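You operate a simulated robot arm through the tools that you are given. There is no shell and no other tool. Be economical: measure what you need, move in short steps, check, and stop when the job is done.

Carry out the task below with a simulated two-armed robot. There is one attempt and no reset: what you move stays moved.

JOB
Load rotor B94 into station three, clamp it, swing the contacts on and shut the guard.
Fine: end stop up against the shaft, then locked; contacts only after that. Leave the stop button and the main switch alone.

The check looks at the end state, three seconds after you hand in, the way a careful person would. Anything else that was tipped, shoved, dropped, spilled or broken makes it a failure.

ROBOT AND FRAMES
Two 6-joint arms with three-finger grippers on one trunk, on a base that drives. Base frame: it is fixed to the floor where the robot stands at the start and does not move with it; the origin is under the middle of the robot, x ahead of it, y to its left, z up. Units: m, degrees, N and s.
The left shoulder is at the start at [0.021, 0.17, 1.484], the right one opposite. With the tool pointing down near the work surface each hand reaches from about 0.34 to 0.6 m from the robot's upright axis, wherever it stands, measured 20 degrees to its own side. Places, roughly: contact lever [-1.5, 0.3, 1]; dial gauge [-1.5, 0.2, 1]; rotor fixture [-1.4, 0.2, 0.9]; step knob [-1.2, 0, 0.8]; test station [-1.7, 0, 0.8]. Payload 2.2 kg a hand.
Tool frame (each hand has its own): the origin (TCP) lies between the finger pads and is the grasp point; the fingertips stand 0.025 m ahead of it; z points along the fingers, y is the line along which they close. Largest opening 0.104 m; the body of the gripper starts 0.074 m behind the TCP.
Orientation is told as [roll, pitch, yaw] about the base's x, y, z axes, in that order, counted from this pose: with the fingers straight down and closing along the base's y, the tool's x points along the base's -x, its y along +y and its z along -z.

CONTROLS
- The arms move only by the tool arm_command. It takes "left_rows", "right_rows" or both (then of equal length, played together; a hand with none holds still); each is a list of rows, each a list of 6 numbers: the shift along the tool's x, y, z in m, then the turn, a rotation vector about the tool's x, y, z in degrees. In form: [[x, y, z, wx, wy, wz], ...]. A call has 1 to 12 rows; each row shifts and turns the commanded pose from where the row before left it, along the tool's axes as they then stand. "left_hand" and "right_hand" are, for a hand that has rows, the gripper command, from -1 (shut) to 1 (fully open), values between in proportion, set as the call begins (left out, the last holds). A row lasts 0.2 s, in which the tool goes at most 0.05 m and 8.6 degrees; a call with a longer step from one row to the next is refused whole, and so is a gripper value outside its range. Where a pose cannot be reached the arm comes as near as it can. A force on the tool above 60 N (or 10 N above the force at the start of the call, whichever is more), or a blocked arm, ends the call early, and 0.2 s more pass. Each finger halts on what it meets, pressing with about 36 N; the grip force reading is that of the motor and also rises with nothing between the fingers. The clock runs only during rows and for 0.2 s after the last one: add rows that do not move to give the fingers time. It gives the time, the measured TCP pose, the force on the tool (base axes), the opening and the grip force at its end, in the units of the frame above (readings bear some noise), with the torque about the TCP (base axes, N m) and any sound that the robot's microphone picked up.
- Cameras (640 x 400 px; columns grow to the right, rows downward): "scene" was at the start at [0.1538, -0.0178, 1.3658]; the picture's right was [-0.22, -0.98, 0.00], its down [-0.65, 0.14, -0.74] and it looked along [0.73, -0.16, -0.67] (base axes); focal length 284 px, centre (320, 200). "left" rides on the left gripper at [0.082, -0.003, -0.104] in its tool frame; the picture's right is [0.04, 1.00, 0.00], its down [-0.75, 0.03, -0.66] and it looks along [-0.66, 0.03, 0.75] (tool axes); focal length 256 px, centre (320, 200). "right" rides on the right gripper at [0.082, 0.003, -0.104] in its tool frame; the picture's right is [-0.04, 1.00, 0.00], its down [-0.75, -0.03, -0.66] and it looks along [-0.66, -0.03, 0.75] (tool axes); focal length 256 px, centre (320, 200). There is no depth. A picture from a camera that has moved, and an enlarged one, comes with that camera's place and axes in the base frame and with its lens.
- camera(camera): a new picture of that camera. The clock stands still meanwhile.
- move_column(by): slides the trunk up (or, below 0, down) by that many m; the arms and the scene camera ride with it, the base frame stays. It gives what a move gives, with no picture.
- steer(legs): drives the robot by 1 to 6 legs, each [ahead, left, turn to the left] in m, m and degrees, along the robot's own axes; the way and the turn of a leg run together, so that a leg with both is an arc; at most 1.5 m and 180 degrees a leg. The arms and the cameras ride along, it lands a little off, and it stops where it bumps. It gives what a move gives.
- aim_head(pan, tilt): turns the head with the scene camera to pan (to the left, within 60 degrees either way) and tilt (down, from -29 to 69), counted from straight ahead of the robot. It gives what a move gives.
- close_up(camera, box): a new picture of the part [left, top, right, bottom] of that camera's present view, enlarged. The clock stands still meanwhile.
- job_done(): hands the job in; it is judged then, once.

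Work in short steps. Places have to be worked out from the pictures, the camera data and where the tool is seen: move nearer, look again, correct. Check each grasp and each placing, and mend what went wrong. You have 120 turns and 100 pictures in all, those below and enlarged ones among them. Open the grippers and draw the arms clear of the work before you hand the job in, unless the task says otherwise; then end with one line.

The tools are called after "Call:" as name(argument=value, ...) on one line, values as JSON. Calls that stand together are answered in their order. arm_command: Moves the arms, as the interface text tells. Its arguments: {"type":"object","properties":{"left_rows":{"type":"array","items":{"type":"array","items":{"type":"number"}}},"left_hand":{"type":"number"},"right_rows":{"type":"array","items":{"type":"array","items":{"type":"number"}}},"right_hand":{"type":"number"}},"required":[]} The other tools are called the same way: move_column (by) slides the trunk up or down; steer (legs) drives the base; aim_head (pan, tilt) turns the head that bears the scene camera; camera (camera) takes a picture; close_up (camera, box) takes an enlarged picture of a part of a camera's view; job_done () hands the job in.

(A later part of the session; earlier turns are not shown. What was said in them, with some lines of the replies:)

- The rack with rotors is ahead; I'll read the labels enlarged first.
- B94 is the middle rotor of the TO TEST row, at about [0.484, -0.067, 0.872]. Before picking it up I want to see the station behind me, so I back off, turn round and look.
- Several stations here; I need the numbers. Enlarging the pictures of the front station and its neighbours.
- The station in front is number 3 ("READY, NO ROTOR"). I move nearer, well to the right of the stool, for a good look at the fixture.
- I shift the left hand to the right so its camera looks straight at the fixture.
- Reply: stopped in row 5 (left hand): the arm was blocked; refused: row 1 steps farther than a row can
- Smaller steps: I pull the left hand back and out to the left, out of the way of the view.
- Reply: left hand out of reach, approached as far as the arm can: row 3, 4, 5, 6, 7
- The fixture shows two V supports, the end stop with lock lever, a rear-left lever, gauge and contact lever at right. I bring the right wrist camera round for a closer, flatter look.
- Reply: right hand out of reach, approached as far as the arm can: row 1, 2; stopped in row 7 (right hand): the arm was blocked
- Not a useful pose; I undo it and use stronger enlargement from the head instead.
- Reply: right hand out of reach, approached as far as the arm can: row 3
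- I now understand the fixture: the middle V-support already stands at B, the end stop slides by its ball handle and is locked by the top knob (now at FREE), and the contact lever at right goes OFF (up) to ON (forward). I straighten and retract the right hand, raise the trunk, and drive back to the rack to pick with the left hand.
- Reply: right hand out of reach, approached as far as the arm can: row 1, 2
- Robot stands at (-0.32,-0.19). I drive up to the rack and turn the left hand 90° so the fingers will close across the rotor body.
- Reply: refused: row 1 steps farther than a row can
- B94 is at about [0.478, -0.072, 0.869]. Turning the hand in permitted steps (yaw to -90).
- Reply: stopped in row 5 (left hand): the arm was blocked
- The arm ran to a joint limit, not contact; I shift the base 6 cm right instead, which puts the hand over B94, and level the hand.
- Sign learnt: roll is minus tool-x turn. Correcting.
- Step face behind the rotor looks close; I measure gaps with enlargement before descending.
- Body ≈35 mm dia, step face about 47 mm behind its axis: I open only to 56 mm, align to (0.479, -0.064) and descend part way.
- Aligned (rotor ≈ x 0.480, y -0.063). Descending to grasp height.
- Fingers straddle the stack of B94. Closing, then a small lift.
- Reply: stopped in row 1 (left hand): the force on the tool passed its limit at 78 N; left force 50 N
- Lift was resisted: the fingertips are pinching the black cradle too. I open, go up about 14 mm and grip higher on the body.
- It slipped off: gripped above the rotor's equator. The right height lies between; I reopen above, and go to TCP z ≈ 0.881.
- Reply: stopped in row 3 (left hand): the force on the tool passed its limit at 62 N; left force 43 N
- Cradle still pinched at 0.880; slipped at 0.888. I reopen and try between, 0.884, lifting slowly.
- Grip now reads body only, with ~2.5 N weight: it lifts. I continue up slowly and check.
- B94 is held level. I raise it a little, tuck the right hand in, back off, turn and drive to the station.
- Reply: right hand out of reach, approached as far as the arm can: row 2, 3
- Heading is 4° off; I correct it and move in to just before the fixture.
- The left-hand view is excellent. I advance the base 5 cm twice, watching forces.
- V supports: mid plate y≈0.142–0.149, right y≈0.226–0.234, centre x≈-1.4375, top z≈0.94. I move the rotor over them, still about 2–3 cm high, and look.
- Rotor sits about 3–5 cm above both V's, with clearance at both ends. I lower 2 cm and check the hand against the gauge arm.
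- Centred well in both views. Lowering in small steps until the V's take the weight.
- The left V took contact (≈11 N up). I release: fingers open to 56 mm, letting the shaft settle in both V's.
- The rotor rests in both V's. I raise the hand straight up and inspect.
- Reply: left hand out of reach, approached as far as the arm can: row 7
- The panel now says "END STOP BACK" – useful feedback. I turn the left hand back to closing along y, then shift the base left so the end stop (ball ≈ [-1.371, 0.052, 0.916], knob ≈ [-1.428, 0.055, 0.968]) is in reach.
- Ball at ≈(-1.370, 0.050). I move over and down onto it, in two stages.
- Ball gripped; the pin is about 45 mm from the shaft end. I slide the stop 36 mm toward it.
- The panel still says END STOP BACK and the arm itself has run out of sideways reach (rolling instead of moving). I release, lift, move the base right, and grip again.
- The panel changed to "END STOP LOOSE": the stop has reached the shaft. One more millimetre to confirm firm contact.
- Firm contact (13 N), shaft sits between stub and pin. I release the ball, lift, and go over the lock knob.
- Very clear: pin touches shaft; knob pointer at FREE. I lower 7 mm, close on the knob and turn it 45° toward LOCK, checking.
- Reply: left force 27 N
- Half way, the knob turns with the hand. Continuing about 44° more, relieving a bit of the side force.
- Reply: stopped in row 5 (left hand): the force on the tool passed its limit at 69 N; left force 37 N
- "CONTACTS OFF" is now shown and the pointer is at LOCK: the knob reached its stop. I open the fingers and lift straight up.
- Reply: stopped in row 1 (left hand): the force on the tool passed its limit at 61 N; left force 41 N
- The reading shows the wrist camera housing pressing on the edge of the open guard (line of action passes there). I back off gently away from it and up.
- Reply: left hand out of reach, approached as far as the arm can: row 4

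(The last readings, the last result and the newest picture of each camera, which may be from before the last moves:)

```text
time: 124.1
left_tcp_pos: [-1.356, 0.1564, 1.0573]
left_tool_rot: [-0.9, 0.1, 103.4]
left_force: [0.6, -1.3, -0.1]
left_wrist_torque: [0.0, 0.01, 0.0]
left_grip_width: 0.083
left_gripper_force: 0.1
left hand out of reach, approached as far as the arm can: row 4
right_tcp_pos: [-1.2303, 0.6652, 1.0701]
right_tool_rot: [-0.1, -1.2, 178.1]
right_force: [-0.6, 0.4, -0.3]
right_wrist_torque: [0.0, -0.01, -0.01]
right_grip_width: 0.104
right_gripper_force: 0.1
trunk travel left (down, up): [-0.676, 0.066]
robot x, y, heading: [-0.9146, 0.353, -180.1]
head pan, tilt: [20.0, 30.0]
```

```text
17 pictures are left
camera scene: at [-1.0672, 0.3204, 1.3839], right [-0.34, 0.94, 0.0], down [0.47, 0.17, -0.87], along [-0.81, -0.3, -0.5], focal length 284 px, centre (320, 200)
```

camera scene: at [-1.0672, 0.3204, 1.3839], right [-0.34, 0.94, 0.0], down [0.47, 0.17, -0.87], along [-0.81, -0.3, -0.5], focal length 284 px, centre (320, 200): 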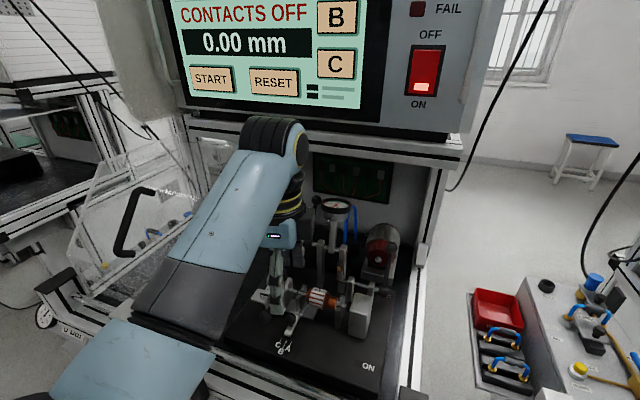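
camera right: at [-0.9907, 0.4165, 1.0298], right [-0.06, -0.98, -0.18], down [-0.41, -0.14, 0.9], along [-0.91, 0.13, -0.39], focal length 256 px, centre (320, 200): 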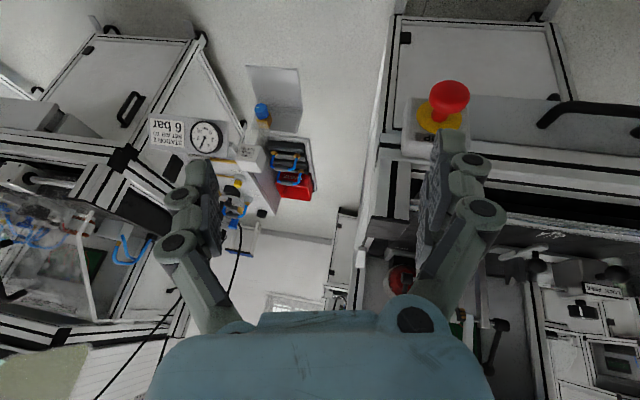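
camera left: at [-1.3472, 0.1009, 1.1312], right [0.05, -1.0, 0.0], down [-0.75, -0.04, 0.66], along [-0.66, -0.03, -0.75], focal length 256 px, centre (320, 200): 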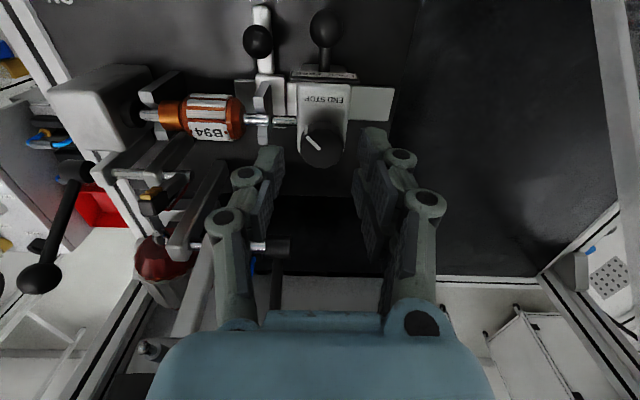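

Hand is free and everything is in place; next the contact lever. Its hub is ≈(-1.465, 0.301, 0.961), ball ≈(-1.522, 0.301, 1.028). First I turn the left hand back and retract it out of the station.

Call:
arm_command(left_rows=[[0, 0, 0, 0, 0, -8.5], [0, 0, 0, 0, 0, -8.5], [0, 0, 0, 0, 0, -8.5], [0, 0, 0, 0, 0, -8.5], [0, 0, 0, 0, 0, -8.5], [0, 0, 0, 0, 0, -8.5], [0, 0, 0, 0, 0, -8.5], [0, 0, 0, 0, 0, -8.5], [0.02, 0, 0, 0, 0, -8.5], [0.035, 0, 0, 0, 0, 0], [0.035, 0, 0, 0, 0, 0], [0, 0, 0, 0, 0, 0]])

Call:
steer(legs=[[0, 0.13, 0], [0, 0, 12]])

```text
time: 126.7
left_tcp_pos: [-1.2715, 0.1501, 1.042]
left_tool_rot: [0.7, 0.3, 179.9]
left_force: [-0.3, 0.4, -0.6]
left_wrist_torque: [0.01, 0.0, -0.01]
left_grip_width: 0.083
left_gripper_force: 0.2
left hand out of reach, approached as far as the arm can: row 9, 10, 11
right_tcp_pos: [-1.2305, 0.6653, 1.0692]
right_tool_rot: [0.0, -1.2, 178.2]
right_force: [-0.4, 0.1, 0.1]
right_wrist_torque: [0.03, 0.01, -0.01]
right_grip_width: 0.1038
right_gripper_force: 0.1
trunk travel left (down, up): [-0.676, 0.066]
robot x, y, heading: [-0.9159, 0.3525, -180.0]
head pan, tilt: [20.0, 30.0]
```

```text
time: 128.7
left_tcp_pos: [-1.2184, -0.0475, 1.0403]
left_tool_rot: [0.5, 0.6, -168.2]
left_force: [0.4, -0.4, -0.7]
left_wrist_torque: [-0.03, 0.04, -0.03]
left_grip_width: 0.0831
left_gripper_force: 0.1
right_tcp_pos: [-1.2874, 0.4642, 1.0696]
right_tool_rot: [0.0, -1.3, -169.8]
right_force: [-0.1, 0.3, 0.3]
right_wrist_torque: [0.01, -0.01, 0.0]
right_grip_width: 0.1041
right_gripper_force: 0.0
trunk travel left (down, up): [-0.676, 0.066]
robot x, y, heading: [-0.9114, 0.2212, -168.0]
head pan, tilt: [20.0, 30.0]
```

Robot is placed with the lever on its right side. Right hand: move sideways in front of the lever, narrow the opening, and pitch the fingers forward.

Call:
arm_command(right_rows=[[-0.01, 0.0355, 0, 0, 0, 0], [-0.02, 0.0355, 0, 0, 0, 0], [-0.025, 0.0355, 0, 0, 0, 0], [-0.03, 0.0355, 0, 0, 0, 0], [0, 0, 0, 0, -8, 0], [0, 0, 0, 0, -8, 0], [0, 0, 0, 0, -8, 0], [0, 0, 0, 0, -8, 0], [0, 0, 0, 0, 0, 0]], right_hand=0)

Call:
camera(camera="right")

```text
time: 130.9
left_tcp_pos: [-1.2178, -0.0484, 1.0393]
left_tool_rot: [0.7, 0.7, -167.9]
left_force: [-1.2, -0.6, 0.5]
left_wrist_torque: [0.0, 0.02, 0.01]
left_grip_width: 0.0831
left_gripper_force: 0.0
right_tcp_pos: [-1.3625, 0.36, 1.0475]
right_tool_rot: [-8.8, -34.3, -163.2]
right_force: [0.6, 0.0, 0.2]
right_wrist_torque: [0.02, 0.03, 0.02]
right_grip_width: 0.0521
right_gripper_force: 0.1
right hand out of reach, approached as far as the arm can: row 1, 2
trunk travel left (down, up): [-0.676, 0.066]
robot x, y, heading: [-0.9089, 0.218, -168.0]
head pan, tilt: [20.0, 30.0]
stopped in row 9 (right hand): the arm was blocked; the commanded pose is now the measured one
```

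```text
16 pictures are left
camera right: at [-1.2367, 0.3766, 1.0848], right [0.17, -0.98, -0.11], down [-0.23, -0.14, 0.96], along [-0.96, -0.14, -0.24], focal length 256 px, centre (320, 200)
```

right: 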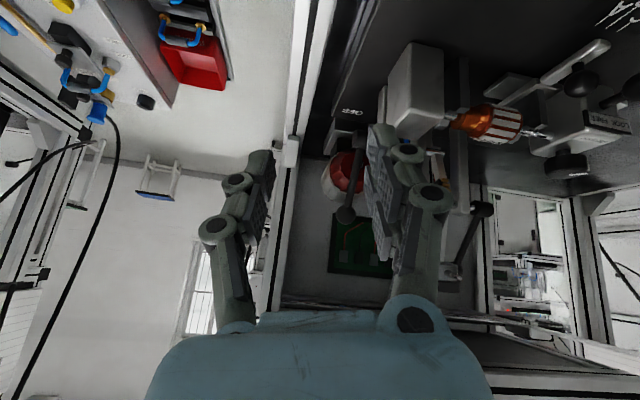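

Very good view of lever and ball: ball ≈(-1.522, 0.304, 1.025). I move sideways into line, then forward part way.

Call:
arm_command(right_rows=[[-0.0187, 0.0245, 0.009, 0, 0, 0], [-0.0187, 0.0245, 0.009, 0, 0, 0], [-0.0265, -0.0067, 0.022, 0, 0, 0], [-0.0265, -0.0067, 0.022, 0, 0, 0], [0, 0, 0, 0, 0, 0]])

Call:
camera(camera="right")

```text
time: 131.6
left_tcp_pos: [-1.2175, -0.049, 1.039]
left_tool_rot: [0.8, 0.7, -168.0]
left_force: [0.8, -0.5, -0.5]
left_wrist_torque: [0.03, 0.0, 0.01]
left_grip_width: 0.0833
left_gripper_force: 0.2
right_tcp_pos: [-1.4012, 0.3695, 1.0368]
right_tool_rot: [-19.9, -31.8, -156.4]
right_force: [0.5, -0.6, -0.4]
right_wrist_torque: [0.02, -0.02, -0.01]
right_grip_width: 0.0521
right_gripper_force: 0.0
trunk travel left (down, up): [-0.676, 0.066]
robot x, y, heading: [-0.9084, 0.2227, -167.9]
head pan, tilt: [20.0, 30.0]
stopped in row 3 (right hand): the arm was blocked; the commanded pose is now the measured one
```

```text
15 pictures are left
camera right: at [-1.2765, 0.3825, 1.0739], right [0.18, -0.95, -0.27], down [-0.21, -0.3, 0.93], along [-0.96, -0.11, -0.25], focal length 256 px, centre (320, 200)
```

right: 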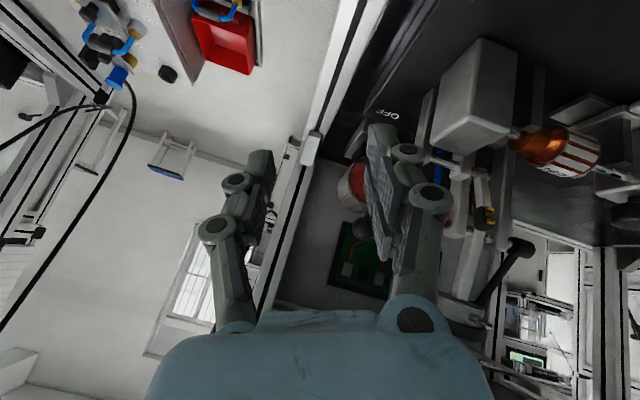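

The arm is at its inward limit again (wrist rolling). I undo the roll, and turn the base further left instead to bring the hand into line.

Call:
arm_command(right_rows=[[0.015, -0.01, -0.01, -7, 0, 0], [0.015, -0.01, -0.01, -7, 0, 0], [0, 0, 0, -6, 0, 0], [0, 0, 0, 0, -4, 0], [0, 0, 0, 0, 0, 0]])

Call:
steer(legs=[[0, 0, 9]])

Call:
camera(camera="right")

```text
time: 132.8
left_tcp_pos: [-1.2182, -0.0484, 1.0403]
left_tool_rot: [0.8, 0.6, -168.1]
left_force: [-0.2, 0.5, 0.5]
left_wrist_torque: [0.0, -0.03, 0.0]
left_grip_width: 0.0833
left_gripper_force: 0.0
right_tcp_pos: [-1.3713, 0.3972, 1.0386]
right_tool_rot: [0.3, -35.8, -156.5]
right_force: [0.7, 0.3, -0.1]
right_wrist_torque: [0.01, -0.04, 0.03]
right_grip_width: 0.0521
right_gripper_force: 0.1
trunk travel left (down, up): [-0.676, 0.066]
robot x, y, heading: [-0.9122, 0.2248, -167.8]
head pan, tilt: [20.0, 30.0]
```

```text
time: 133.8
left_tcp_pos: [-1.1728, -0.0932, 1.0389]
left_tool_rot: [0.7, 0.7, -159.2]
left_force: [0.4, 0.9, -0.4]
left_wrist_torque: [-0.01, -0.01, -0.01]
left_grip_width: 0.0832
left_gripper_force: 0.1
right_tcp_pos: [-1.3925, 0.3246, 1.0398]
right_tool_rot: [0.2, -35.7, -147.7]
right_force: [-0.7, -0.2, 0.0]
right_wrist_torque: [0.0, -0.03, -0.03]
right_grip_width: 0.0518
right_gripper_force: 0.1
trunk travel left (down, up): [-0.676, 0.066]
robot x, y, heading: [-0.9139, 0.2236, -159.1]
head pan, tilt: [20.0, 30.0]
```

```text
14 pictures are left
camera right: at [-1.284, 0.3896, 1.0755], right [0.51, -0.86, 0.03], down [-0.21, -0.09, 0.97], along [-0.83, -0.5, -0.23], focal length 256 px, centre (320, 200)
```

right: 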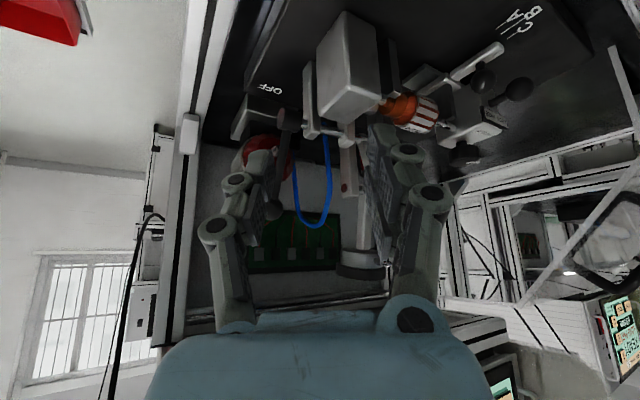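

Now aligned by base turn. I move to a point 8 cm before the ball along the finger direction, then halfway in.

Call:
arm_command(right_rows=[[-0.0307, -0.0163, 0, 0, 0, 0], [-0.0307, -0.0163, 0, 0, 0, 0], [-0.0307, -0.0163, 0, 0, 0, 0], [0, 0, 0.02, 0, 0, 0], [0, 0, 0.02, 0, 0, 0], [0, 0, 0, 0, 0, 0]])

Call:
camera(camera="right")

```text
time: 135.2
left_tcp_pos: [-1.1741, -0.0922, 1.0389]
left_tool_rot: [0.7, 0.6, -159.3]
left_force: [-0.3, 0.8, 0.0]
left_wrist_torque: [-0.01, 0.03, 0.01]
left_grip_width: 0.0832
left_gripper_force: 0.2
right_tcp_pos: [-1.5032, 0.3138, 1.0617]
right_tool_rot: [0.2, -35.9, -147.7]
right_force: [0.3, 0.8, 0.0]
right_wrist_torque: [-0.01, 0.02, 0.01]
right_grip_width: 0.0519
right_gripper_force: 0.1
trunk travel left (down, up): [-0.676, 0.066]
robot x, y, heading: [-0.9099, 0.2229, -158.9]
head pan, tilt: [20.0, 30.0]
```

```text
13 pictures are left
camera right: at [-1.3947, 0.3788, 1.0982], right [0.51, -0.86, 0.03], down [-0.21, -0.09, 0.97], along [-0.83, -0.5, -0.23], focal length 256 px, centre (320, 200)
```

right: 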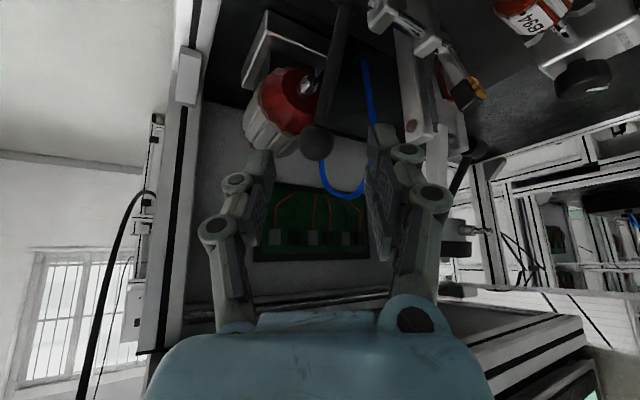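

Ball is centred between the fingers; advancing 4 cm and closing.

Call:
arm_command(right_rows=[[0.002, 0, 0.02, 0, 0, 0], [0, 0, 0.021, 0, 0, 0], [0, 0, 0, 0, 0, 0]])

Call:
arm_command(right_rows=[[0, 0, 0, 0, 0, 0], [0, 0, 0, 0, 0, 0], [0, 0, 0, 0, 0, 0]], right_hand=-1)

Call:
close_up(camera="right", box=[200, 80, 440, 260])

```text
time: 136.0
left_tcp_pos: [-1.172, -0.0925, 1.0392]
left_tool_rot: [0.7, 0.7, -159.4]
left_force: [-0.1, 1.0, -0.5]
left_wrist_torque: [-0.02, 0.01, 0.02]
left_grip_width: 0.0835
left_gripper_force: 0.0
right_tcp_pos: [-1.5223, 0.3028, 1.0261]
right_tool_rot: [0.2, -35.8, -147.6]
right_force: [-0.5, 0.1, -0.2]
right_wrist_torque: [0.01, 0.0, -0.01]
right_grip_width: 0.0521
right_gripper_force: 0.0
trunk travel left (down, up): [-0.676, 0.066]
robot x, y, heading: [-0.9103, 0.2244, -159.3]
head pan, tilt: [20.0, 30.0]
```

```text
time: 136.8
left_tcp_pos: [-1.1734, -0.092, 1.0387]
left_tool_rot: [0.8, 0.7, -159.3]
left_force: [0.0, -0.1, -0.3]
left_wrist_torque: [0.01, 0.0, 0.03]
left_grip_width: 0.0829
left_gripper_force: 0.1
right_tcp_pos: [-1.5228, 0.3034, 1.0258]
right_tool_rot: [0.4, -35.9, -148.0]
right_force: [-1.7, 1.3, -0.2]
right_wrist_torque: [-1.61, 0.03, -0.88]
right_grip_width: 0.0202
right_gripper_force: 45.2
trunk travel left (down, up): [-0.676, 0.066]
robot x, y, heading: [-0.9143, 0.2254, -158.9]
head pan, tilt: [20.0, 30.0]
```

```text
2.22 times, centred on (320, 170) of right
camera zoom: at [-1.4137, 0.3675, 1.062], right [0.51, -0.86, 0.03], down [-0.21, -0.09, 0.97], along [-0.84, -0.5, -0.23], focal length 569 px, centre (320, 267)
```

zoom: 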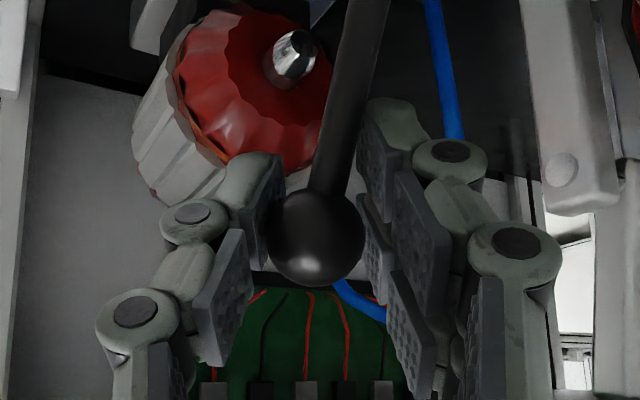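

Ball gripped. I swing it along its arc (hub radius 87 mm), first half.

Call:
arm_command(right_rows=[[0.0038, 0.0073, -0.0144, 0, 0, 0], [0.0057, 0.0073, -0.0119, 0, 0, 0], [0.0079, 0.0078, -0.0103, 0, 0, 0], [0.0096, 0.008, -0.0084, 0, 0, 0], [0.011, 0.008, -0.0062, 0, 0, 0], [0, 0, 0, 0, 0, 0]])

```text
time: 138.2
left_tcp_pos: [-1.1772, -0.0946, 1.0366]
left_tool_rot: [0.7, 0.9, -159.1]
left_force: [-0.3, -0.3, -0.3]
left_wrist_torque: [0.05, -0.02, 0.0]
left_grip_width: 0.083
left_gripper_force: 0.0
right_tcp_pos: [-1.4536, 0.301, 1.0426]
right_tool_rot: [0.3, -35.6, -147.7]
right_force: [-21.7, -26.5, -33.2]
right_wrist_torque: [-0.82, 1.12, -0.05]
right_grip_width: 0.0196
right_gripper_force: 44.1
trunk travel left (down, up): [-0.676, 0.066]
robot x, y, heading: [-0.9117, 0.2262, -158.8]
head pan, tilt: [20.0, 30.0]
```

Call:
arm_command(right_rows=[[0.0101, 0.0078, 0.0023, 0, 0, 0], [0.0122, 0.0069, -0.0018, 0, 0, 0], [0, 0, 0, 0, 0, 0]])

Call:
close_up(camera="scene", box=[250, 40, 540, 380])

```text
time: 139.0
left_tcp_pos: [-1.1759, -0.0917, 1.0391]
left_tool_rot: [0.9, 0.8, -159.4]
left_force: [0.3, -0.4, 0.2]
left_wrist_torque: [0.01, 0.02, -0.01]
left_grip_width: 0.0833
left_gripper_force: 0.1
right_tcp_pos: [-1.4281, 0.3027, 1.0314]
right_tool_rot: [0.1, -35.8, -147.7]
right_force: [-21.5, 1.0, -7.0]
right_wrist_torque: [-0.67, 1.48, -0.02]
right_grip_width: 0.0202
right_gripper_force: 45.5
trunk travel left (down, up): [-0.676, 0.066]
robot x, y, heading: [-0.9127, 0.2238, -159.0]
head pan, tilt: [20.0, 30.0]
```

```text
1.18 times, centred on (395, 210) of scene
camera zoom: at [-1.0487, 0.1396, 1.3837], right [-0.65, 0.76, 0.0], down [0.38, 0.33, -0.86], along [-0.65, -0.57, -0.5], focal length 334 px, centre (232, 188)
```

zoom: 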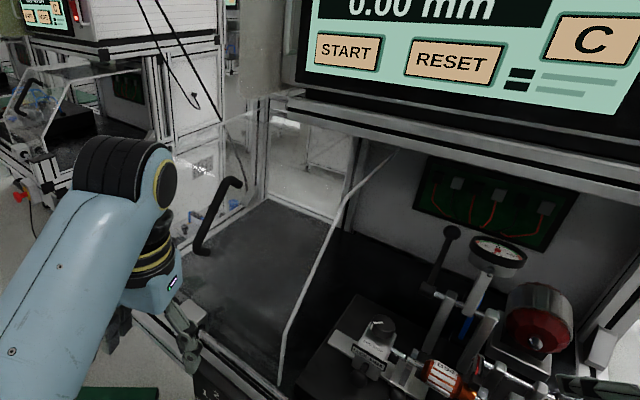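

Lever is passing ~34° forward. Continuing along the refined arc, and turning the head toward fixture and panel.

Call:
arm_command(right_rows=[[0.0122, 0.0056, 0.002, 0, 0, 0], [0.012, 0.0047, 0.0041, 0, 0, 0], [0, 0, 0, 0, 0, 0]])

Call:
aim_head(pan=-5, tilt=26)

Call:
camera(camera="scene")

```text
time: 139.7
left_tcp_pos: [-1.1765, -0.0907, 1.0382]
left_tool_rot: [0.8, 0.8, -159.5]
left_force: [0.1, 0.1, 0.8]
left_wrist_torque: [0.05, -0.02, 0.03]
left_grip_width: 0.0831
left_gripper_force: 0.0
right_tcp_pos: [-1.4171, 0.3034, 1.0203]
right_tool_rot: [-1.4, -36.9, -147.0]
right_force: [-17.9, 14.4, -6.2]
right_wrist_torque: [0.38, 0.37, -0.37]
right_grip_width: 0.0201
right_gripper_force: 45.1
trunk travel left (down, up): [-0.676, 0.066]
robot x, y, heading: [-0.9112, 0.2248, -159.6]
head pan, tilt: [20.0, 30.0]
stopped in row 3 (right hand): the force on the tool passed its limit at 62 N (the readings are from after the stop); the commanded pose is now the measured one
```

```text
time: 140.6
left_tcp_pos: [-1.1758, -0.0898, 1.0382]
left_tool_rot: [0.9, 0.9, -159.4]
left_force: [-0.2, -0.6, 0.2]
left_wrist_torque: [-0.03, 0.01, -0.02]
left_grip_width: 0.083
left_gripper_force: 0.0
right_tcp_pos: [-1.4161, 0.3039, 1.0196]
right_tool_rot: [-1.0, -37.0, -147.2]
right_force: [-26.1, 16.4, -4.5]
right_wrist_torque: [0.31, 0.72, -0.26]
right_grip_width: 0.0201
right_gripper_force: 44.9
trunk travel left (down, up): [-0.676, 0.066]
robot x, y, heading: [-0.9148, 0.2216, -159.3]
head pan, tilt: [-5.0, 26.0]
```

```text
10 pictures are left
camera scene: at [-1.07, 0.1764, 1.3899], right [-0.27, 0.96, 0.0], down [0.42, 0.12, -0.9], along [-0.86, -0.25, -0.44], focal length 284 px, centre (320, 200)
```

scene: 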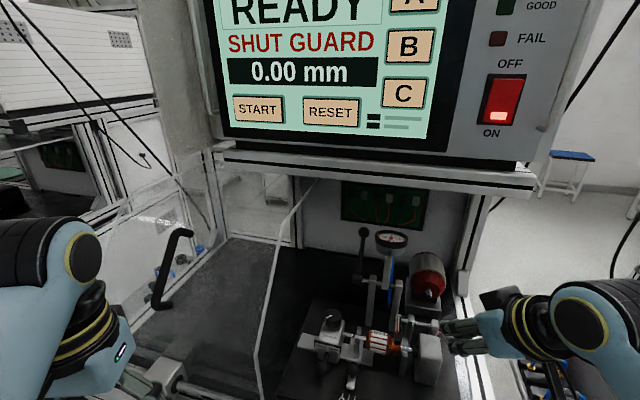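

"SHUT GUARD" – contacts are on and the lever met its stop. I release the ball and withdraw along the finger direction.

Call:
arm_command(right_rows=[[0, 0, 0, 0, 0, 0], [0, 0, 0, 0, 0, 0], [0, 0, 0, 0, 0, 0], [0, 0, -0.02, 0, 0, 0], [0, 0, -0.03, 0, 0, 0], [0, 0, -0.03, 0, 0, 0], [0.02, -0.02, -0.02, 0, 0, 0], [0.02, -0.03, 0, 0, 0, 0], [0.02, -0.03, 0, 0, 0, 0], [0, 0, 0, 0, 0, 0]], right_hand=0.1)

Call:
close_up(camera="scene", box=[200, 0, 500, 400])

```text
time: 142.8
left_tcp_pos: [-1.1734, -0.0921, 1.0392]
left_tool_rot: [0.7, 0.7, -159.4]
left_force: [0.4, 0.3, 0.5]
left_wrist_torque: [0.0, 0.0, 0.02]
left_grip_width: 0.0832
left_gripper_force: 0.0
right_tcp_pos: [-1.3612, 0.427, 1.0679]
right_tool_rot: [-0.8, -37.0, -147.1]
right_force: [0.1, 0.2, -0.4]
right_wrist_torque: [0.02, -0.03, -0.01]
right_grip_width: 0.0572
right_gripper_force: 0.0
trunk travel left (down, up): [-0.676, 0.066]
robot x, y, heading: [-0.9137, 0.2239, -159.4]
head pan, tilt: [-5.0, 26.0]
```

```text
1.00 times, centred on (350, 200) of scene (not enlarged: the box is as wide or as high as the picture)
camera zoom: at [-1.0656, 0.1731, 1.3903], right [-0.27, 0.96, 0.0], down [0.42, 0.12, -0.9], along [-0.86, -0.24, -0.44], focal length 284 px, centre (290, 200)
```

zoom: 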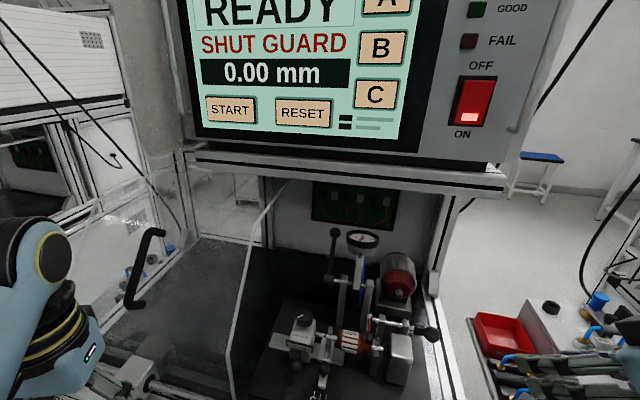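

Contacts stay on. The guard is a sliding sloped panel with a bar handle ≈ from (-1.33,-0.175,1.03) to (-1.40,-0.157,1.13). I tuck the right hand in and bring the left hand in front of the handle, fingers to straddle it.

Call:
arm_command(right_rows=[[0.02, -0.01, -0.02, 0, 8, 0], [0.02, 0, -0.02, 0, 8, 0], [0, 0, 0, 0, 8, 0], [0, 0, 0, 0, 8, 0], [0.028, 0.018, -0.01, 0, 0, 0], [0.028, 0.018, -0.01, 0, 0, 0], [0, 0, 0, 0, 0, 0]], left_rows=[[0, 0, 0, 0, 0, 7], [0, 0, 0, 0, 0, 7], [0, 0, 0, 0, 0, 6.6], [0, 0.037, 0, 0, 0, 0], [0, 0.037, 0, 0, 0, 0], [-0.03, 0, -0.008, 0, 0, 0], [-0.03, 0, -0.008, 0, 0, 0]])

Call:
camera(camera="left")

```text
time: 144.4
left_tcp_pos: [-1.2359, -0.1664, 1.0524]
left_tool_rot: [0.5, 0.9, -179.9]
left_force: [0.4, 0.3, -0.6]
left_wrist_torque: [0.05, 0.01, -0.01]
left_grip_width: 0.0833
left_gripper_force: 0.0
right_tcp_pos: [-1.2517, 0.4636, 1.0938]
right_tool_rot: [-0.8, -5.1, -147.6]
right_force: [-0.1, 0.5, -0.2]
right_wrist_torque: [0.01, -0.02, -0.01]
right_grip_width: 0.0573
right_gripper_force: 0.0
trunk travel left (down, up): [-0.676, 0.066]
robot x, y, heading: [-0.914, 0.2252, -159.1]
head pan, tilt: [-5.0, 26.0]
```

```text
8 pictures are left
camera left: at [-1.1567, -0.1612, 1.1582], right [0.04, -1.0, 0.01], down [-0.76, -0.03, 0.64], along [-0.64, -0.03, -0.76], focal length 256 px, centre (320, 200)
```

left: 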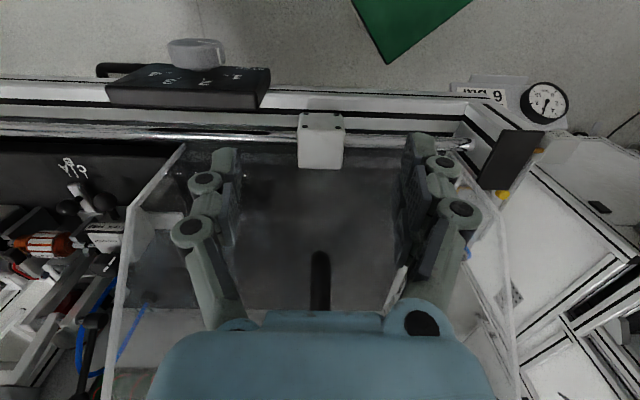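

Handle is centred. I advance to straddle it and narrow the fingers loosely around the bar.

Call:
arm_command(left_rows=[[-0.035, 0, -0.003, 0, 0, 0], [-0.035, 0, -0.003, 0, 0, 0], [-0.033, 0, 0, 0, 0, 0], [0, 0, 0, 0, 0, 0]])

Call:
arm_command(left_rows=[[0, 0, 0, 0, 0, 0], [0, 0, 0, 0, 0, 0], [0, 0, 0, 0, 0, 0]], left_hand=-0.3)

Call:
camera(camera="left")

```text
time: 145.4
left_tcp_pos: [-1.3338, -0.1624, 1.0588]
left_tool_rot: [0.6, 0.8, -180.0]
left_force: [1.4, -0.4, 0.8]
left_wrist_torque: [-0.02, 0.01, 0.03]
left_grip_width: 0.0832
left_gripper_force: 0.0
right_tcp_pos: [-1.2516, 0.4642, 1.0941]
right_tool_rot: [-0.8, -5.1, -147.7]
right_force: [0.4, -0.2, 0.0]
right_wrist_torque: [-0.02, 0.04, 0.0]
right_grip_width: 0.057
right_gripper_force: 0.1
trunk travel left (down, up): [-0.676, 0.066]
robot x, y, heading: [-0.9164, 0.2238, -159.0]
head pan, tilt: [-5.0, 26.0]
```

```text
time: 146.2
left_tcp_pos: [-1.3345, -0.163, 1.0588]
left_tool_rot: [0.6, 0.9, -180.1]
left_force: [0.3, -1.1, 0.3]
left_wrist_torque: [0.0, -0.02, 0.01]
left_grip_width: 0.0363
left_gripper_force: 0.1
right_tcp_pos: [-1.2509, 0.4651, 1.0944]
right_tool_rot: [-0.8, -5.0, -147.6]
right_force: [-0.3, -1.4, -0.3]
right_wrist_torque: [0.04, -0.01, -0.01]
right_grip_width: 0.0572
right_gripper_force: 0.0
trunk travel left (down, up): [-0.676, 0.066]
robot x, y, heading: [-0.9125, 0.2223, -159.1]
head pan, tilt: [-5.0, 26.0]
```

```text
7 pictures are left
camera left: at [-1.2549, -0.1581, 1.1645], right [0.04, -1.0, 0.01], down [-0.76, -0.03, 0.64], along [-0.64, -0.03, -0.76], focal length 256 px, centre (320, 200)
```

left: 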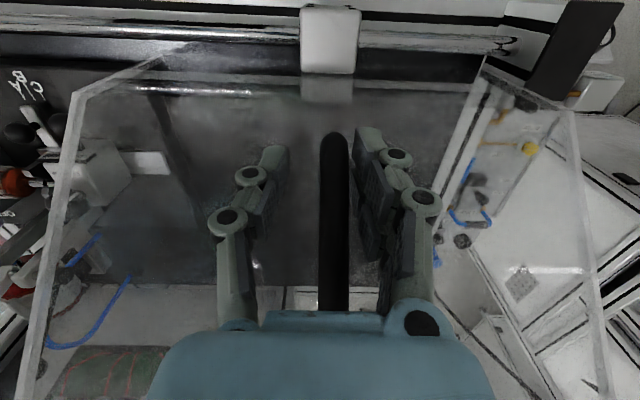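

Bar is between the fingers. I push the guard to the right by driving the base 10 cm along +y.

Call:
steer(legs=[[-0.036, -0.0934, 0]])

Call:
camera(camera="left")

```text
time: 147.3
left_tcp_pos: [-1.3349, -0.0613, 1.0598]
left_tool_rot: [0.4, 0.9, 180.0]
left_force: [0.1, -0.3, 0.5]
left_wrist_torque: [-0.04, 0.02, -0.01]
left_grip_width: 0.036
left_gripper_force: 0.1
right_tcp_pos: [-1.2522, 0.5655, 1.0935]
right_tool_rot: [-0.7, -5.1, -147.7]
right_force: [0.1, 0.0, -0.3]
right_wrist_torque: [0.04, -0.04, 0.0]
right_grip_width: 0.0573
right_gripper_force: 0.2
trunk travel left (down, up): [-0.676, 0.066]
robot x, y, heading: [-0.9141, 0.3232, -159.3]
head pan, tilt: [-5.0, 26.0]
```

```text
6 pictures are left
camera left: at [-1.2552, -0.0575, 1.1649], right [0.04, -1.0, 0.01], down [-0.76, -0.02, 0.64], along [-0.64, -0.03, -0.76], focal length 256 px, centre (320, 200)
```

left: 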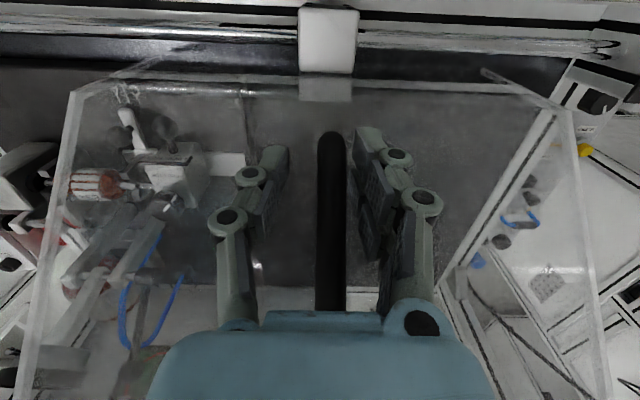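

Slides easily with the hand. Another 20 cm, then smaller steps toward its stop.

Call:
steer(legs=[[-0.0715, -0.187, 0]])

Call:
camera(camera="scene")

```text
time: 149.0
left_tcp_pos: [-1.338, 0.1462, 1.0591]
left_tool_rot: [0.5, 1.0, 179.9]
left_force: [2.9, -0.2, 3.6]
left_wrist_torque: [-0.11, 0.0, 0.12]
left_grip_width: 0.0378
left_gripper_force: 0.7
right_tcp_pos: [-1.2529, 0.7747, 1.0941]
right_tool_rot: [-0.7, -5.1, -147.8]
right_force: [0.2, 0.5, 1.3]
right_wrist_torque: [-0.04, -0.03, -0.01]
right_grip_width: 0.0572
right_gripper_force: 0.0
trunk travel left (down, up): [-0.676, 0.066]
robot x, y, heading: [-0.9146, 0.5312, -159.1]
head pan, tilt: [-5.0, 26.0]
```

```text
5 pictures are left
camera scene: at [-1.0679, 0.4832, 1.3905], right [-0.27, 0.96, 0.0], down [0.42, 0.12, -0.9], along [-0.87, -0.24, -0.44], focal length 284 px, centre (320, 200)
```

scene: 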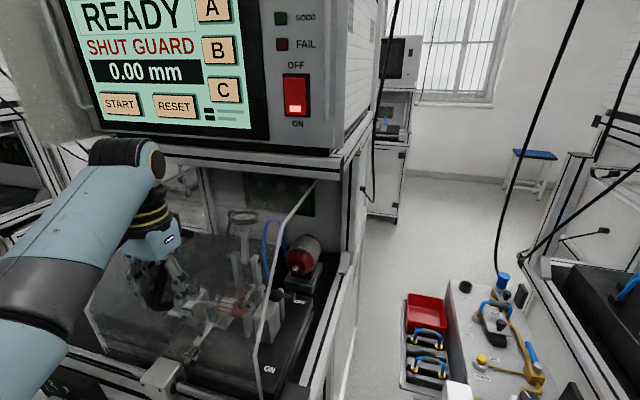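

About 8 cm left. Driving 6 cm more.

Call:
steer(legs=[[-0.0215, -0.056, 0]])

Call:
steer(legs=[[-0.0072, -0.0187, 0]])

Call:
camera(camera="scene")

```text
time: 149.9
left_tcp_pos: [-1.3362, 0.201, 1.0575]
left_tool_rot: [0.8, 1.0, -179.9]
left_force: [3.8, -33.3, 5.8]
left_wrist_torque: [0.0, -0.36, 0.15]
left_grip_width: 0.0569
left_gripper_force: 14.6
right_tcp_pos: [-1.2534, 0.8313, 1.0937]
right_tool_rot: [-0.8, -5.0, -147.7]
right_force: [-1.2, 0.7, -0.2]
right_wrist_torque: [-0.05, -0.06, -0.02]
right_grip_width: 0.0571
right_gripper_force: 0.2
trunk travel left (down, up): [-0.676, 0.066]
robot x, y, heading: [-0.916, 0.5935, -159.2]
head pan, tilt: [-5.0, 26.0]
```

```text
time: 150.8
left_tcp_pos: [-1.3336, 0.1995, 1.0609]
left_tool_rot: [2.8, 0.8, -178.5]
left_force: [1.4, -23.4, -2.8]
left_wrist_torque: [-0.07, -0.25, -0.1]
left_grip_width: 0.0521
left_gripper_force: 11.2
right_tcp_pos: [-1.2556, 0.8457, 1.0939]
right_tool_rot: [-0.7, -5.0, -147.3]
right_force: [-0.2, 0.4, -0.6]
right_wrist_torque: [-0.01, -0.01, 0.02]
right_grip_width: 0.0571
right_gripper_force: 0.0
trunk travel left (down, up): [-0.676, 0.066]
robot x, y, heading: [-0.9176, 0.6065, -158.8]
head pan, tilt: [-5.0, 26.0]
stopped in leg 1: the force on the tool passed its limit at 65 N (the readings are from after the stop); the commanded pose is now the measured one
```

```text
4 pictures are left
camera scene: at [-1.0683, 0.5553, 1.39], right [-0.28, 0.96, 0.0], down [0.42, 0.12, -0.9], along [-0.86, -0.25, -0.44], focal length 284 px, centre (320, 200)
```

scene: 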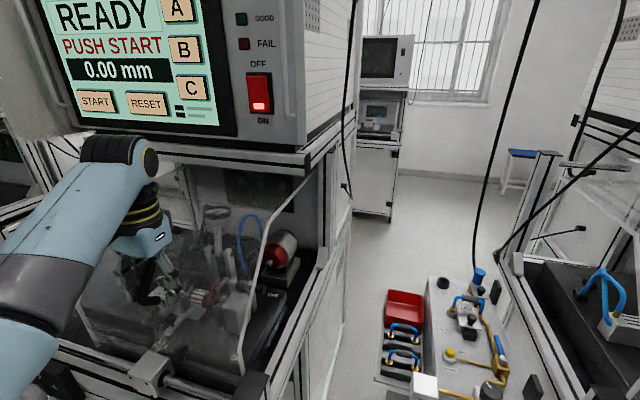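

"PUSH START": the guard is shut against its stop. The job does not ask for a start, so I open the fingers and back the hand straight out.

Call:
arm_command(left_rows=[[0, 0.004, 0, 0, 0, 0], [0, 0, 0, 0, 0, 0], [0, 0, 0, 0, 0, 0], [0, 0, 0, 0, 0, 0], [0.02, 0, 0, 0, 0, 0], [0.03, 0, 0, 0, 0, 0], [0.03, 0, 0, 0, 0, 0], [0.02, 0, 0, 0, 0, 0], [0, 0, 0, 0, 0, 0]], left_hand=0.7)

Call:
camera(camera="left")

```text
time: 152.8
left_tcp_pos: [-1.2346, 0.2044, 1.0598]
left_tool_rot: [2.6, 0.4, -178.8]
left_force: [-0.4, 0.4, -0.2]
left_wrist_torque: [0.01, -0.02, 0.01]
left_grip_width: 0.0882
left_gripper_force: 0.0
left hand out of reach, approached as far as the arm can: row 8
right_tcp_pos: [-1.2543, 0.8486, 1.0935]
right_tool_rot: [-0.7, -5.1, -147.4]
right_force: [0.4, 0.0, -0.3]
right_wrist_torque: [0.0, 0.02, -0.01]
right_grip_width: 0.0572
right_gripper_force: 0.0
trunk travel left (down, up): [-0.676, 0.066]
robot x, y, heading: [-0.9162, 0.6097, -159.0]
head pan, tilt: [-5.0, 26.0]
```

```text
3 pictures are left
camera left: at [-1.1539, 0.2138, 1.1646], right [0.06, -1.0, 0.05], down [-0.76, -0.02, 0.65], along [-0.65, -0.07, -0.76], focal length 256 px, centre (320, 200)
```

left: 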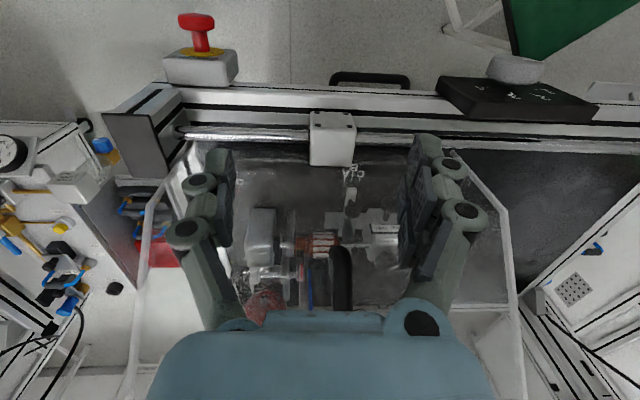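

Hand is clear. I back the robot off 30 cm, open the right hand, and take a last look at the panel and fixture.

Call:
steer(legs=[[-0.28, 0.107, 0]])

Call:
arm_command(left_rows=[[0, 0, 0, 0, 0, 0], [0, 0, 0, 0, 0, 0]], right_rows=[[0, 0, 0, 0, 0, 0], [0, 0, 0, 0, 0, 0]], left_hand=1, right_hand=1)

Call:
aim_head(pan=10, tilt=25)

Call:
camera(camera="scene")

```text
time: 154.9
left_tcp_pos: [-0.927, 0.2069, 1.0598]
left_tool_rot: [2.6, 0.5, -178.7]
left_force: [-0.3, 0.8, 0.0]
left_wrist_torque: [-0.05, 0.01, 0.02]
left_grip_width: 0.0884
left_gripper_force: 0.0
right_tcp_pos: [-0.9491, 0.8521, 1.0938]
right_tool_rot: [-0.8, -5.0, -147.2]
right_force: [0.7, 0.8, -1.1]
right_wrist_torque: [-0.02, 0.0, -0.02]
right_grip_width: 0.0572
right_gripper_force: 0.1
trunk travel left (down, up): [-0.676, 0.066]
robot x, y, heading: [-0.608, 0.6134, -158.8]
head pan, tilt: [-5.0, 26.0]
```

```text
time: 155.5
left_tcp_pos: [-0.9274, 0.2072, 1.0602]
left_tool_rot: [2.5, 0.5, -178.6]
left_force: [-0.8, 0.3, 0.0]
left_wrist_torque: [-0.01, 0.01, 0.0]
left_grip_width: 0.1039
left_gripper_force: 0.1
right_tcp_pos: [-0.9486, 0.8522, 1.0949]
right_tool_rot: [-0.9, -5.1, -147.2]
right_force: [0.7, 0.8, -0.3]
right_wrist_torque: [0.02, 0.03, -0.03]
right_grip_width: 0.104
right_gripper_force: 0.1
trunk travel left (down, up): [-0.676, 0.066]
robot x, y, heading: [-0.6112, 0.6136, -158.9]
head pan, tilt: [-5.0, 26.0]
```

```text
time: 156.3
left_tcp_pos: [-0.9273, 0.2079, 1.0592]
left_tool_rot: [2.6, 0.5, -178.5]
left_force: [-0.3, -0.9, 0.6]
left_wrist_torque: [-0.04, 0.01, 0.01]
left_grip_width: 0.1042
left_gripper_force: 0.1
right_tcp_pos: [-0.95, 0.8525, 1.0942]
right_tool_rot: [-0.7, -5.0, -147.2]
right_force: [-0.2, 0.2, 0.5]
right_wrist_torque: [0.03, 0.0, 0.0]
right_grip_width: 0.104
right_gripper_force: 0.2
trunk travel left (down, up): [-0.676, 0.066]
robot x, y, heading: [-0.6121, 0.6125, -158.7]
head pan, tilt: [10.0, 25.0]
```

```text
2 pictures are left
camera scene: at [-0.7525, 0.5406, 1.3919], right [-0.52, 0.86, 0.0], down [0.36, 0.22, -0.91], along [-0.78, -0.47, -0.42], focal length 284 px, centre (320, 200)
```

scene: 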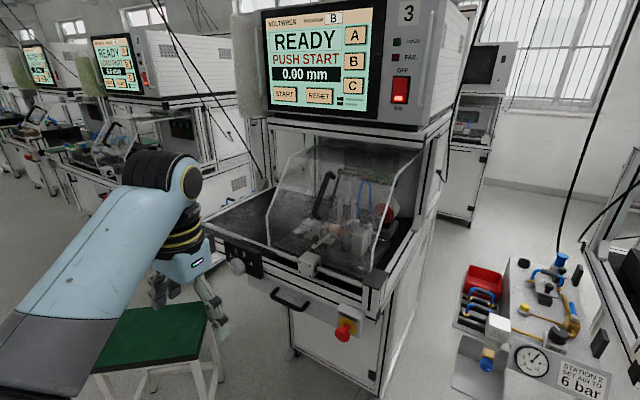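

Call:
close_up(camera="scene", box=[250, 130, 440, 280])

```text
2.67 times, centred on (345, 205) of scene
camera zoom: at [-0.7525, 0.5406, 1.3919], right [-0.52, 0.86, 0.0], down [0.36, 0.22, -0.91], along [-0.78, -0.47, -0.42], focal length 756 px, centre (253, 187)
```

zoom: 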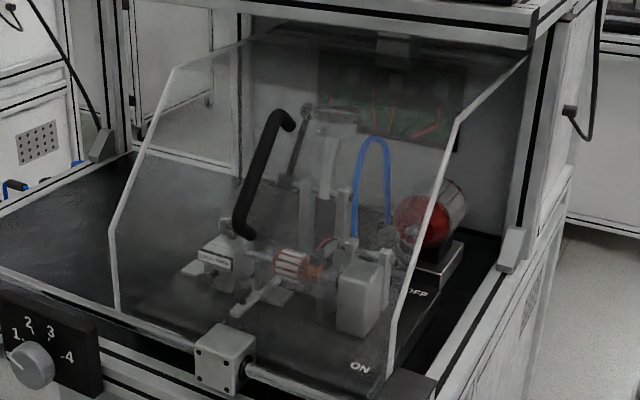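

The rotor sits clamped in the fixture, the contacts are on, the guard is shut and the panel reads READY / PUSH START. The arms are clear, so I hand in.

Call:
job_done()

```text
The job is handed in.
```

Rotor B94 is loaded in station three, with the end stop against the shaft and locked, contacts on and guard shut. The panel reads READY / PUSH START; I did not start the test or touch the stop button or main switch.
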